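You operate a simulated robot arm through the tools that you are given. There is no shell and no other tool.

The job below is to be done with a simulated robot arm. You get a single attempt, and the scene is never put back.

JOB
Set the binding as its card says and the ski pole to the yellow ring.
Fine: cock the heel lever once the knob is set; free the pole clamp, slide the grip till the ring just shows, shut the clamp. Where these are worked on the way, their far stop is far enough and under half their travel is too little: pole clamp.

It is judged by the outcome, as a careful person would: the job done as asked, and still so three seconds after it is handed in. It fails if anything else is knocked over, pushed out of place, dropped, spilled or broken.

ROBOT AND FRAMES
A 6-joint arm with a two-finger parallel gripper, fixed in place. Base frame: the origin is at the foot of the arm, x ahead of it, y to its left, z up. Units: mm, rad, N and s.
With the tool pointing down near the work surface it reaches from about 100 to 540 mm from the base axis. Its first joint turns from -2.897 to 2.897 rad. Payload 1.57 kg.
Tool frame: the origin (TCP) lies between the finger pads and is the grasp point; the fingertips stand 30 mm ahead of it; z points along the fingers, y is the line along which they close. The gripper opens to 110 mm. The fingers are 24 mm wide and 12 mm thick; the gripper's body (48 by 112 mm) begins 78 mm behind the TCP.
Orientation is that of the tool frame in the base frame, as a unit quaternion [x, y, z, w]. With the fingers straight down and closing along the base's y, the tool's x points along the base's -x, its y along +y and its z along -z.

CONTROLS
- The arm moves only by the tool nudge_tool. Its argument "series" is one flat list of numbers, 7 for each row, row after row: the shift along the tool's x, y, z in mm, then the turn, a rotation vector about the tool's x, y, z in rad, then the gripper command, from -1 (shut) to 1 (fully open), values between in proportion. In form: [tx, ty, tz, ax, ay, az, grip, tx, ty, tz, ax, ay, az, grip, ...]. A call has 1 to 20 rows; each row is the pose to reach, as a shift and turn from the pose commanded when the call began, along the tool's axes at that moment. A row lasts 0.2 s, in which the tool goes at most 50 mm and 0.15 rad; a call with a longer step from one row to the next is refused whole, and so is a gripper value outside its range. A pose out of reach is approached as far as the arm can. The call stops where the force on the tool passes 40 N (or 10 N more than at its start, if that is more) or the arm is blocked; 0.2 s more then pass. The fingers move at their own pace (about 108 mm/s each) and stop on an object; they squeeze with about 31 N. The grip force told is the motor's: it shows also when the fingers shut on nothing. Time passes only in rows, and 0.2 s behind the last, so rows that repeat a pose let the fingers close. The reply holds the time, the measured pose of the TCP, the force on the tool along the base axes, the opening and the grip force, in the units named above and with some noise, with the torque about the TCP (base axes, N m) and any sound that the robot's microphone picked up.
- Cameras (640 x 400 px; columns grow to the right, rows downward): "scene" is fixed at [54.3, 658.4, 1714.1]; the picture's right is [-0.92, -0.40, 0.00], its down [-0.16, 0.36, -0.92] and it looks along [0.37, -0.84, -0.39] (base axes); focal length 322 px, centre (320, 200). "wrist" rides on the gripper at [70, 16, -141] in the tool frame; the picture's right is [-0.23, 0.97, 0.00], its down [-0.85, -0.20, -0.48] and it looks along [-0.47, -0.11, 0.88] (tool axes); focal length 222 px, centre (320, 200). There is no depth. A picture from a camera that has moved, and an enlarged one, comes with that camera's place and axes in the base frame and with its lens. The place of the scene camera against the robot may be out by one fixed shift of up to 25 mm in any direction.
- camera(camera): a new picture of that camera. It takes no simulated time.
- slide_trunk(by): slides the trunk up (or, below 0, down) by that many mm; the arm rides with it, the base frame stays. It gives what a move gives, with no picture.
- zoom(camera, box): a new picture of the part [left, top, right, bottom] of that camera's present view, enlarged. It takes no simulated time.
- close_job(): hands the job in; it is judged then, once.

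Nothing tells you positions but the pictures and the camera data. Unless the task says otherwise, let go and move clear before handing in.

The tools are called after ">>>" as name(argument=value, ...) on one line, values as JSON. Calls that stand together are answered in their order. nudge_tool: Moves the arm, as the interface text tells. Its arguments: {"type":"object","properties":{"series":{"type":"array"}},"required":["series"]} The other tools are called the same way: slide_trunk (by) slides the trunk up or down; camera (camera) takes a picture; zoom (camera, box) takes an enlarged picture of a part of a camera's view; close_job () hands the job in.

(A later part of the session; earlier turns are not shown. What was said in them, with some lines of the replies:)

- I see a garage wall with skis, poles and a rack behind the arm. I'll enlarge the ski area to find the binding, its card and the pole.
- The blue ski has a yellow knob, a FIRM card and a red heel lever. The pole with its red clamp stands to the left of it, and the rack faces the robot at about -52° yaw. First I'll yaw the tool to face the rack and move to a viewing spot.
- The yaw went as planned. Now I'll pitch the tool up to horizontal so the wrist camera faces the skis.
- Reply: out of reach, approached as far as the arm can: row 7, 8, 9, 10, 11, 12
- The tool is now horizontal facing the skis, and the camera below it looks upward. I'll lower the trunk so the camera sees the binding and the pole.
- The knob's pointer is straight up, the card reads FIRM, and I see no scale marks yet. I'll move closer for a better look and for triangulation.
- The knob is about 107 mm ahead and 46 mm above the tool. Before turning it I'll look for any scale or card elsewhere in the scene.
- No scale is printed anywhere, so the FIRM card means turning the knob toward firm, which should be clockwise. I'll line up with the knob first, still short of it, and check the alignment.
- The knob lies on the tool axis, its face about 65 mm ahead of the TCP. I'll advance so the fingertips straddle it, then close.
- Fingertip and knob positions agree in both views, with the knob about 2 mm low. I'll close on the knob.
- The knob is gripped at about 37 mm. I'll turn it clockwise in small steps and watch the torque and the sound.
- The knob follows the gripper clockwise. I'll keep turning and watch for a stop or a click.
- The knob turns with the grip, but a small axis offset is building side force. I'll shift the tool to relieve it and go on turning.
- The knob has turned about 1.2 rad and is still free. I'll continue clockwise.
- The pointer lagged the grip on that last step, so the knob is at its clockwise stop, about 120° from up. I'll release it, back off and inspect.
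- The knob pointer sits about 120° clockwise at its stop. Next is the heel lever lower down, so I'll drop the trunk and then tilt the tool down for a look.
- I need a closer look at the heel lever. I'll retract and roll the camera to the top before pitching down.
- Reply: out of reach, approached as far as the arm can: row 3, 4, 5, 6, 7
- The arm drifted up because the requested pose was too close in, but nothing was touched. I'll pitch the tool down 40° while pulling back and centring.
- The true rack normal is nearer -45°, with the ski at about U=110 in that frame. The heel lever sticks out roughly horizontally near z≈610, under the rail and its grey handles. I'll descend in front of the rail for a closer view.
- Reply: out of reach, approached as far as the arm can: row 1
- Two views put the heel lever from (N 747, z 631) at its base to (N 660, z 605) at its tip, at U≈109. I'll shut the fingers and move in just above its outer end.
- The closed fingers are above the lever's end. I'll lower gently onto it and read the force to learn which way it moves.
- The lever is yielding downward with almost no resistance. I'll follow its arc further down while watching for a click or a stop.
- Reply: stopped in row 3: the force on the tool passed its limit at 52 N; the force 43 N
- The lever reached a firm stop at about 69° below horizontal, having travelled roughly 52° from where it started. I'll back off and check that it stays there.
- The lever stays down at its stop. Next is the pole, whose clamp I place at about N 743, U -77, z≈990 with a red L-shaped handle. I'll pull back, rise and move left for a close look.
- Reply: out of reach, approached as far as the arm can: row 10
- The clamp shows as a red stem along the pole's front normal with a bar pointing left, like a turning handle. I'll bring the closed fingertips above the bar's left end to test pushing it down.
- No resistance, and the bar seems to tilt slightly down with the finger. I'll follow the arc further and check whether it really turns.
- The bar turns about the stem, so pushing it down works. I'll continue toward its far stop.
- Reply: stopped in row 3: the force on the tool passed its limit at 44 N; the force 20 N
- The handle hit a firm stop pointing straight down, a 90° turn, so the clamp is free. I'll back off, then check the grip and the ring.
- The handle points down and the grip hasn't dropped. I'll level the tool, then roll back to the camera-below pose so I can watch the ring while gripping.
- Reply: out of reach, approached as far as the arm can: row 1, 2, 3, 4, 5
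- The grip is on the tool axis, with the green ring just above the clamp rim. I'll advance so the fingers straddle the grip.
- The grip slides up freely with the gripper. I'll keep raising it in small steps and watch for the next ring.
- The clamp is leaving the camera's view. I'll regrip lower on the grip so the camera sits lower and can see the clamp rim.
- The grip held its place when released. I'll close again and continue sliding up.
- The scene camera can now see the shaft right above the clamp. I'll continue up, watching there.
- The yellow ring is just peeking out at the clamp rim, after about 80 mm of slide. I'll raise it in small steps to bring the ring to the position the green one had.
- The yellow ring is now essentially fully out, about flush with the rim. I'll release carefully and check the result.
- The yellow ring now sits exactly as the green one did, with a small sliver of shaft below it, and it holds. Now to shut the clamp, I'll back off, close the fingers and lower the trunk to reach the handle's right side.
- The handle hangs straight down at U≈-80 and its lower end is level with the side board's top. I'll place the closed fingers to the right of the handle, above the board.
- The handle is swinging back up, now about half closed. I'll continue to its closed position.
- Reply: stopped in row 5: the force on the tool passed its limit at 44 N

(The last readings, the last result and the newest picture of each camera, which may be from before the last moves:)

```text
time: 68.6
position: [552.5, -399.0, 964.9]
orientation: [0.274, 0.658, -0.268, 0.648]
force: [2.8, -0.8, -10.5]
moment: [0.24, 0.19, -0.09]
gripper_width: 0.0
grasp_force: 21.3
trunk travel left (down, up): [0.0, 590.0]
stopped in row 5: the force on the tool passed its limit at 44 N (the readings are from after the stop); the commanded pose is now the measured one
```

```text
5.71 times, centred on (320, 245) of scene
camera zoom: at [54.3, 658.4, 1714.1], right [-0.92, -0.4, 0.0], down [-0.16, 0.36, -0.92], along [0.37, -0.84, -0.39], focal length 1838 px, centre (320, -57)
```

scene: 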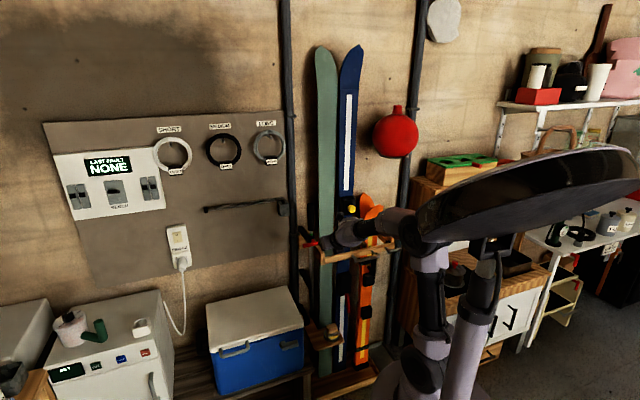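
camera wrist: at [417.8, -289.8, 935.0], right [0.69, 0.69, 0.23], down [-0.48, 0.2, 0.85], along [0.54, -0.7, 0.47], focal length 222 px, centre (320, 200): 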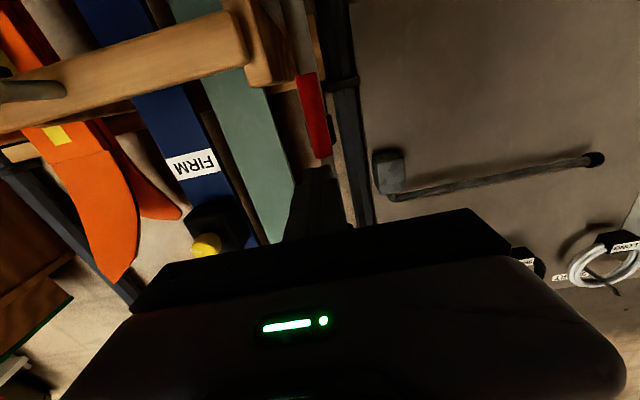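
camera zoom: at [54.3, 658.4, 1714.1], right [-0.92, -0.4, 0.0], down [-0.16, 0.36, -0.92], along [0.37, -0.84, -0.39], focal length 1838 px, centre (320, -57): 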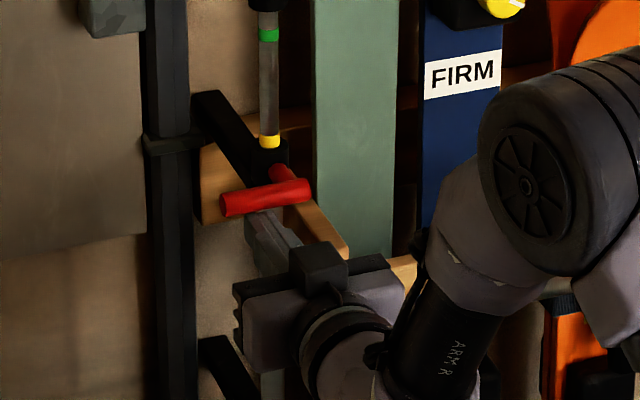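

The handle is back at its original closed position against its stop. I'll drop off it, retreat and inspect everything.

>>> nudge_tool(series=[5, 0, 0, 0, 0, 0, -1, 8, 0, -10, 0, 0, 0, -1, 8, 0, -35, 0, 0, 0, -1])

>>> zoom(camera="scene", box=[300, 220, 330, 255])

>>> camera(camera="wrist")

>>> zoom(camera="scene", box=[285, 200, 345, 270])

```text
time: 69.4
position: [526.8, -374.6, 960.0]
orientation: [0.275, 0.656, -0.27, 0.649]
force: [0.3, -0.8, -0.1]
moment: [-0.01, -0.02, -0.05]
gripper_width: 0.0
grasp_force: 21.6
trunk travel left (down, up): [0.0, 590.0]
```

```text
11.43 times, centred on (315, 238) of scene
camera zoom: at [54.3, 658.4, 1714.1], right [-0.92, -0.4, 0.0], down [-0.16, 0.36, -0.92], along [0.37, -0.84, -0.39], focal length 3677 px, centre (377, -229)
```

zoom: 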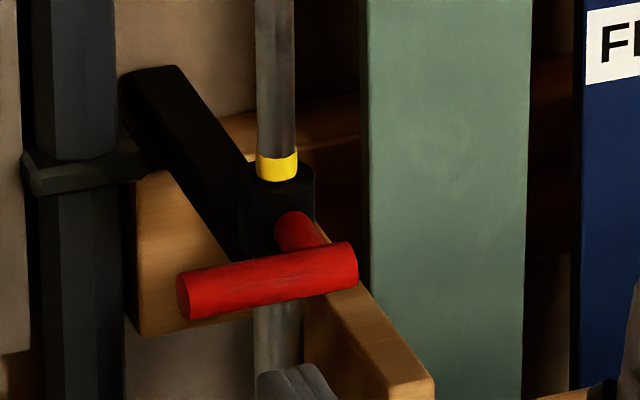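

```text
taken
camera wrist: at [438.3, -262.4, 891.3], right [0.69, 0.69, 0.23], down [-0.47, 0.19, 0.86], along [0.55, -0.7, 0.45], focal length 222 px, centre (320, 200)
```

wrist: 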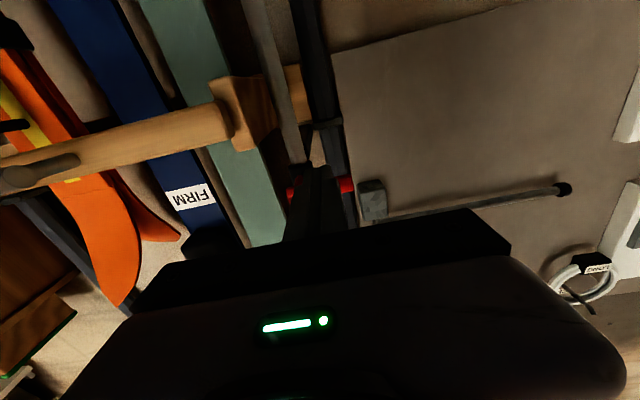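

```text
5.71 times, centred on (315, 235) of scene
camera zoom: at [54.3, 658.4, 1714.1], right [-0.92, -0.4, 0.0], down [-0.16, 0.36, -0.92], along [0.37, -0.84, -0.39], focal length 1838 px, centre (349, 0)
```

zoom: 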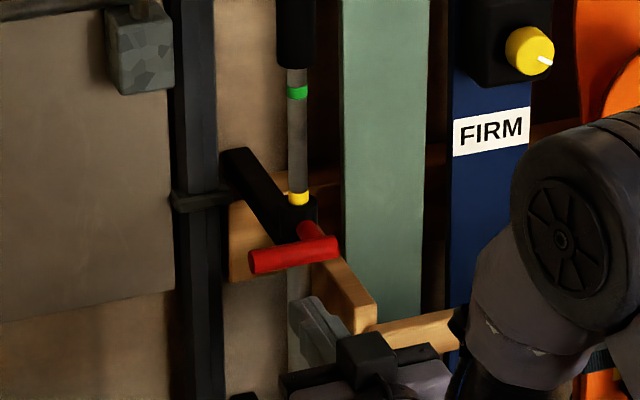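

The clamp handle matches its original closed position, and the yellow ring sits exactly where the green one was. I'll re-inspect the knob, its housing and the heel lever.

>>> zoom(camera="scene", box=[340, 195, 362, 217])

>>> zoom(camera="scene", box=[330, 255, 375, 325])

>>> zoom(camera="wrist", box=[150, 160, 260, 260])

```text
16.00 times, centred on (351, 206) of scene
camera zoom: at [54.3, 658.4, 1714.1], right [-0.92, -0.4, 0.0], down [-0.16, 0.36, -0.92], along [0.37, -0.84, -0.39], focal length 5148 px, centre (-176, 104)
```

zoom: 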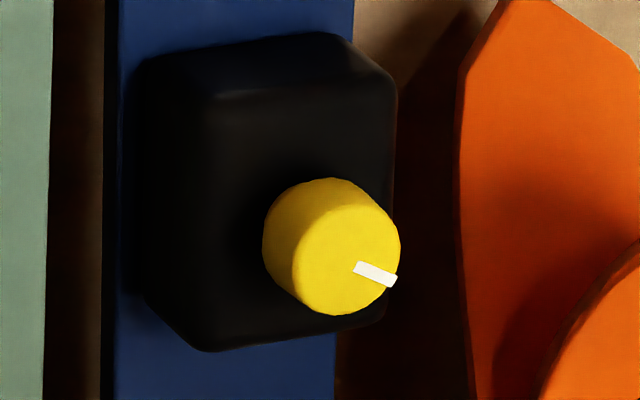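

```text
5.71 times, centred on (352, 290) of scene
camera zoom: at [54.3, 658.4, 1714.1], right [-0.92, -0.4, 0.0], down [-0.16, 0.36, -0.92], along [0.37, -0.84, -0.39], focal length 1838 px, centre (134, -314)
```

zoom: 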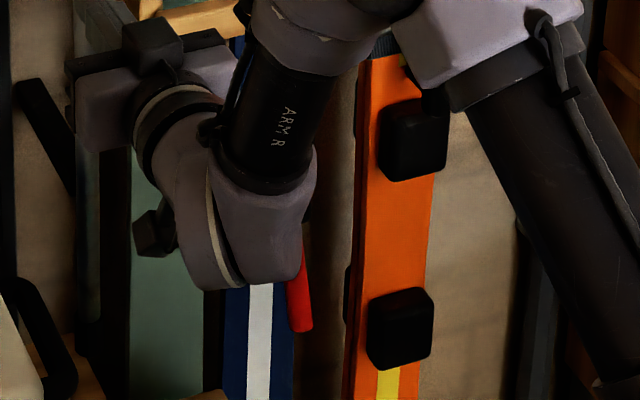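

```text
4.00 times, centred on (205, 210) of wrist
camera zoom: at [438.3, -262.4, 891.3], right [0.69, 0.69, 0.23], down [-0.47, 0.19, 0.86], along [0.55, -0.7, 0.45], focal length 888 px, centre (780, 160)
```

zoom: 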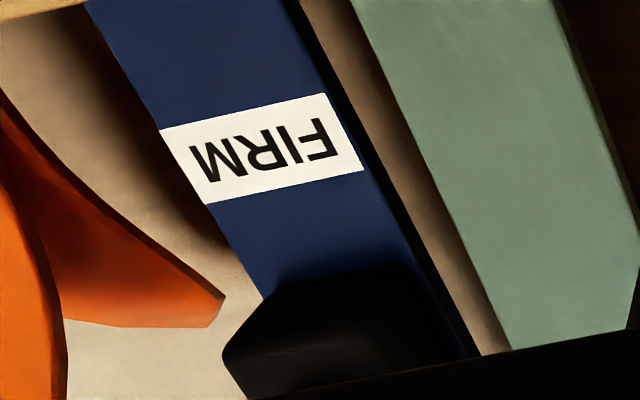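

All three items look right: the knob at its 120° stop, the heel lever down, and the pole at yellow with the clamp shut. I'll draw the arm back clear of the rack.

>>> nudge_tool(series=[0, 0, -10, 0, 0, 0, -1, 0, 0, -20, 0, 0, 0, -1, 0, 0, -30, 0, 0, 0, -1])

>>> camera(camera="scene")

```text
time: 70.2
position: [505.1, -353.5, 959.9]
orientation: [0.274, 0.657, -0.269, 0.649]
force: [0.0, -1.0, -0.8]
moment: [0.0, 0.01, -0.01]
gripper_width: 0.4
grasp_force: 21.4
trunk travel left (down, up): [0.0, 590.0]
```

```text
taken
```

scene: 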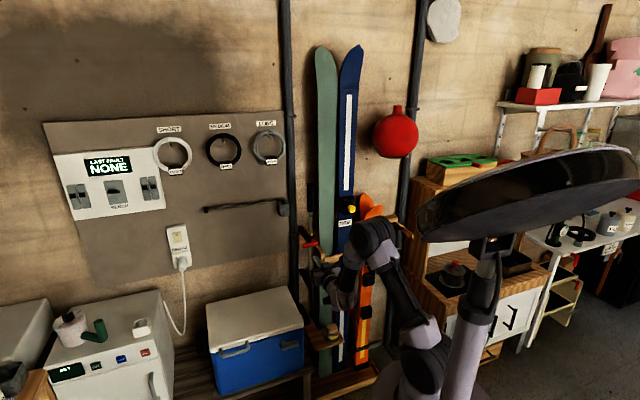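

>>> slide_trunk(by=200)

>>> zoom(camera="scene", box=[290, 180, 390, 370])

>>> zoom(camera="scene", box=[300, 220, 330, 255])

>>> zoom(camera="scene", box=[330, 270, 375, 325])

```text
time: 72.4
position: [506.0, -353.8, 1158.2]
orientation: [0.274, 0.657, -0.269, 0.649]
force: [-0.9, -0.3, -0.1]
moment: [0.0, -0.02, 0.01]
gripper_width: 0.2
grasp_force: 21.3
trunk travel left (down, up): [-200.0, 390.0]
```

```text
2.11 times, centred on (340, 275) of scene
camera zoom: at [54.3, 658.4, 1714.1], right [-0.92, -0.4, 0.0], down [-0.16, 0.36, -0.92], along [0.37, -0.84, -0.39], focal length 677 px, centre (278, 42)
```

zoom: 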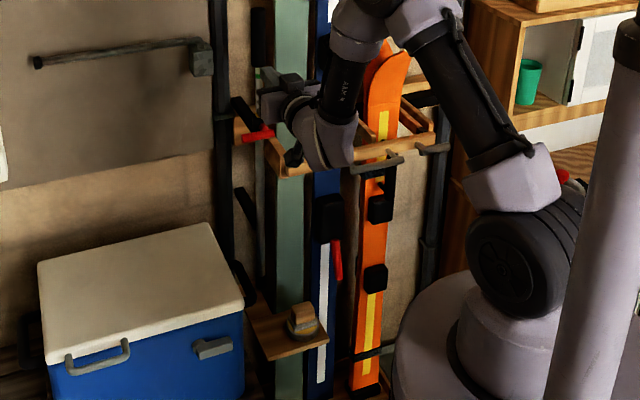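

```text
11.43 times, centred on (315, 238) of scene
camera zoom: at [54.3, 658.4, 1714.1], right [-0.92, -0.4, 0.0], down [-0.16, 0.36, -0.92], along [0.37, -0.84, -0.39], focal length 3677 px, centre (377, -229)
```

zoom: 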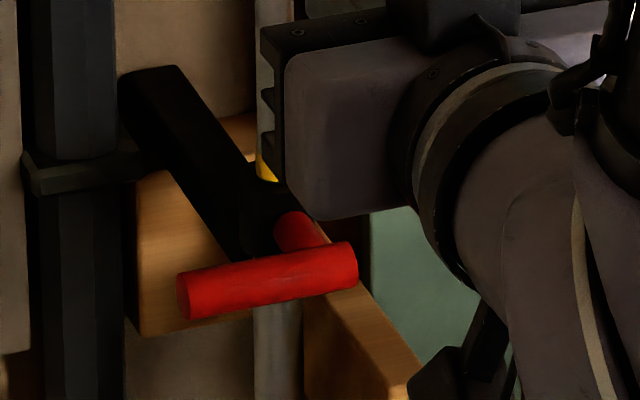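

```text
7.27 times, centred on (352, 298) of scene
camera zoom: at [54.3, 658.4, 1714.1], right [-0.92, -0.4, 0.0], down [-0.16, 0.36, -0.92], along [0.37, -0.84, -0.39], focal length 2340 px, centre (84, -509)
```

zoom: 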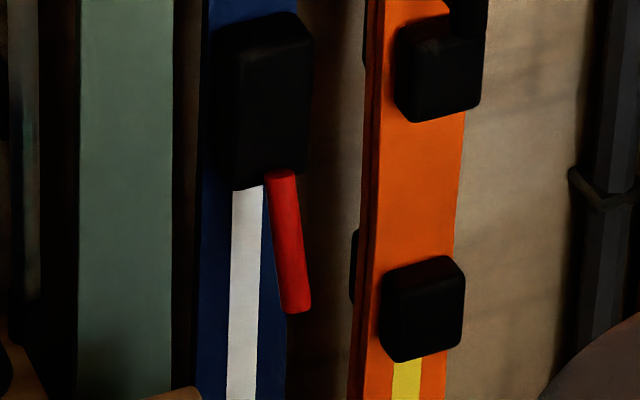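

The pole clamp is shut with the yellow ring just above it, the knob is at its clockwise stop for FIRM, and the heel lever holds at its far stop. The arm is clear and nothing else has moved, so I'm handing in.

>>> close_job()

```text
The job is handed in.
```

I set the binding to FIRM, cocked the heel lever, set the pole to the yellow ring, and handed the job in. Two of the settings are my judgement.

- **Knob:** The card on the ski says FIRM, and there are no scale marks on the toe piece. I took firm to mean fully clockwise and turned the knob to its clockwise stop, about 120° from where it started.
- **Heel lever:** I pushed it down to its far stop, about 52° from where it started, and it stayed there. I took down as the cocked direction and didn't test whether it also moves up.
- **Pole:** I turned the clamp handle 90° to its open stop and slid the grip up about 90 mm until the yellow ring showed. It now sits just above the clamp, exactly where the green ring was at the start. I then turned the handle back to its closed stop, and the grip held its place.

Nothing else was knocked or moved that I could see. The gripper is empty and clear of the rack.
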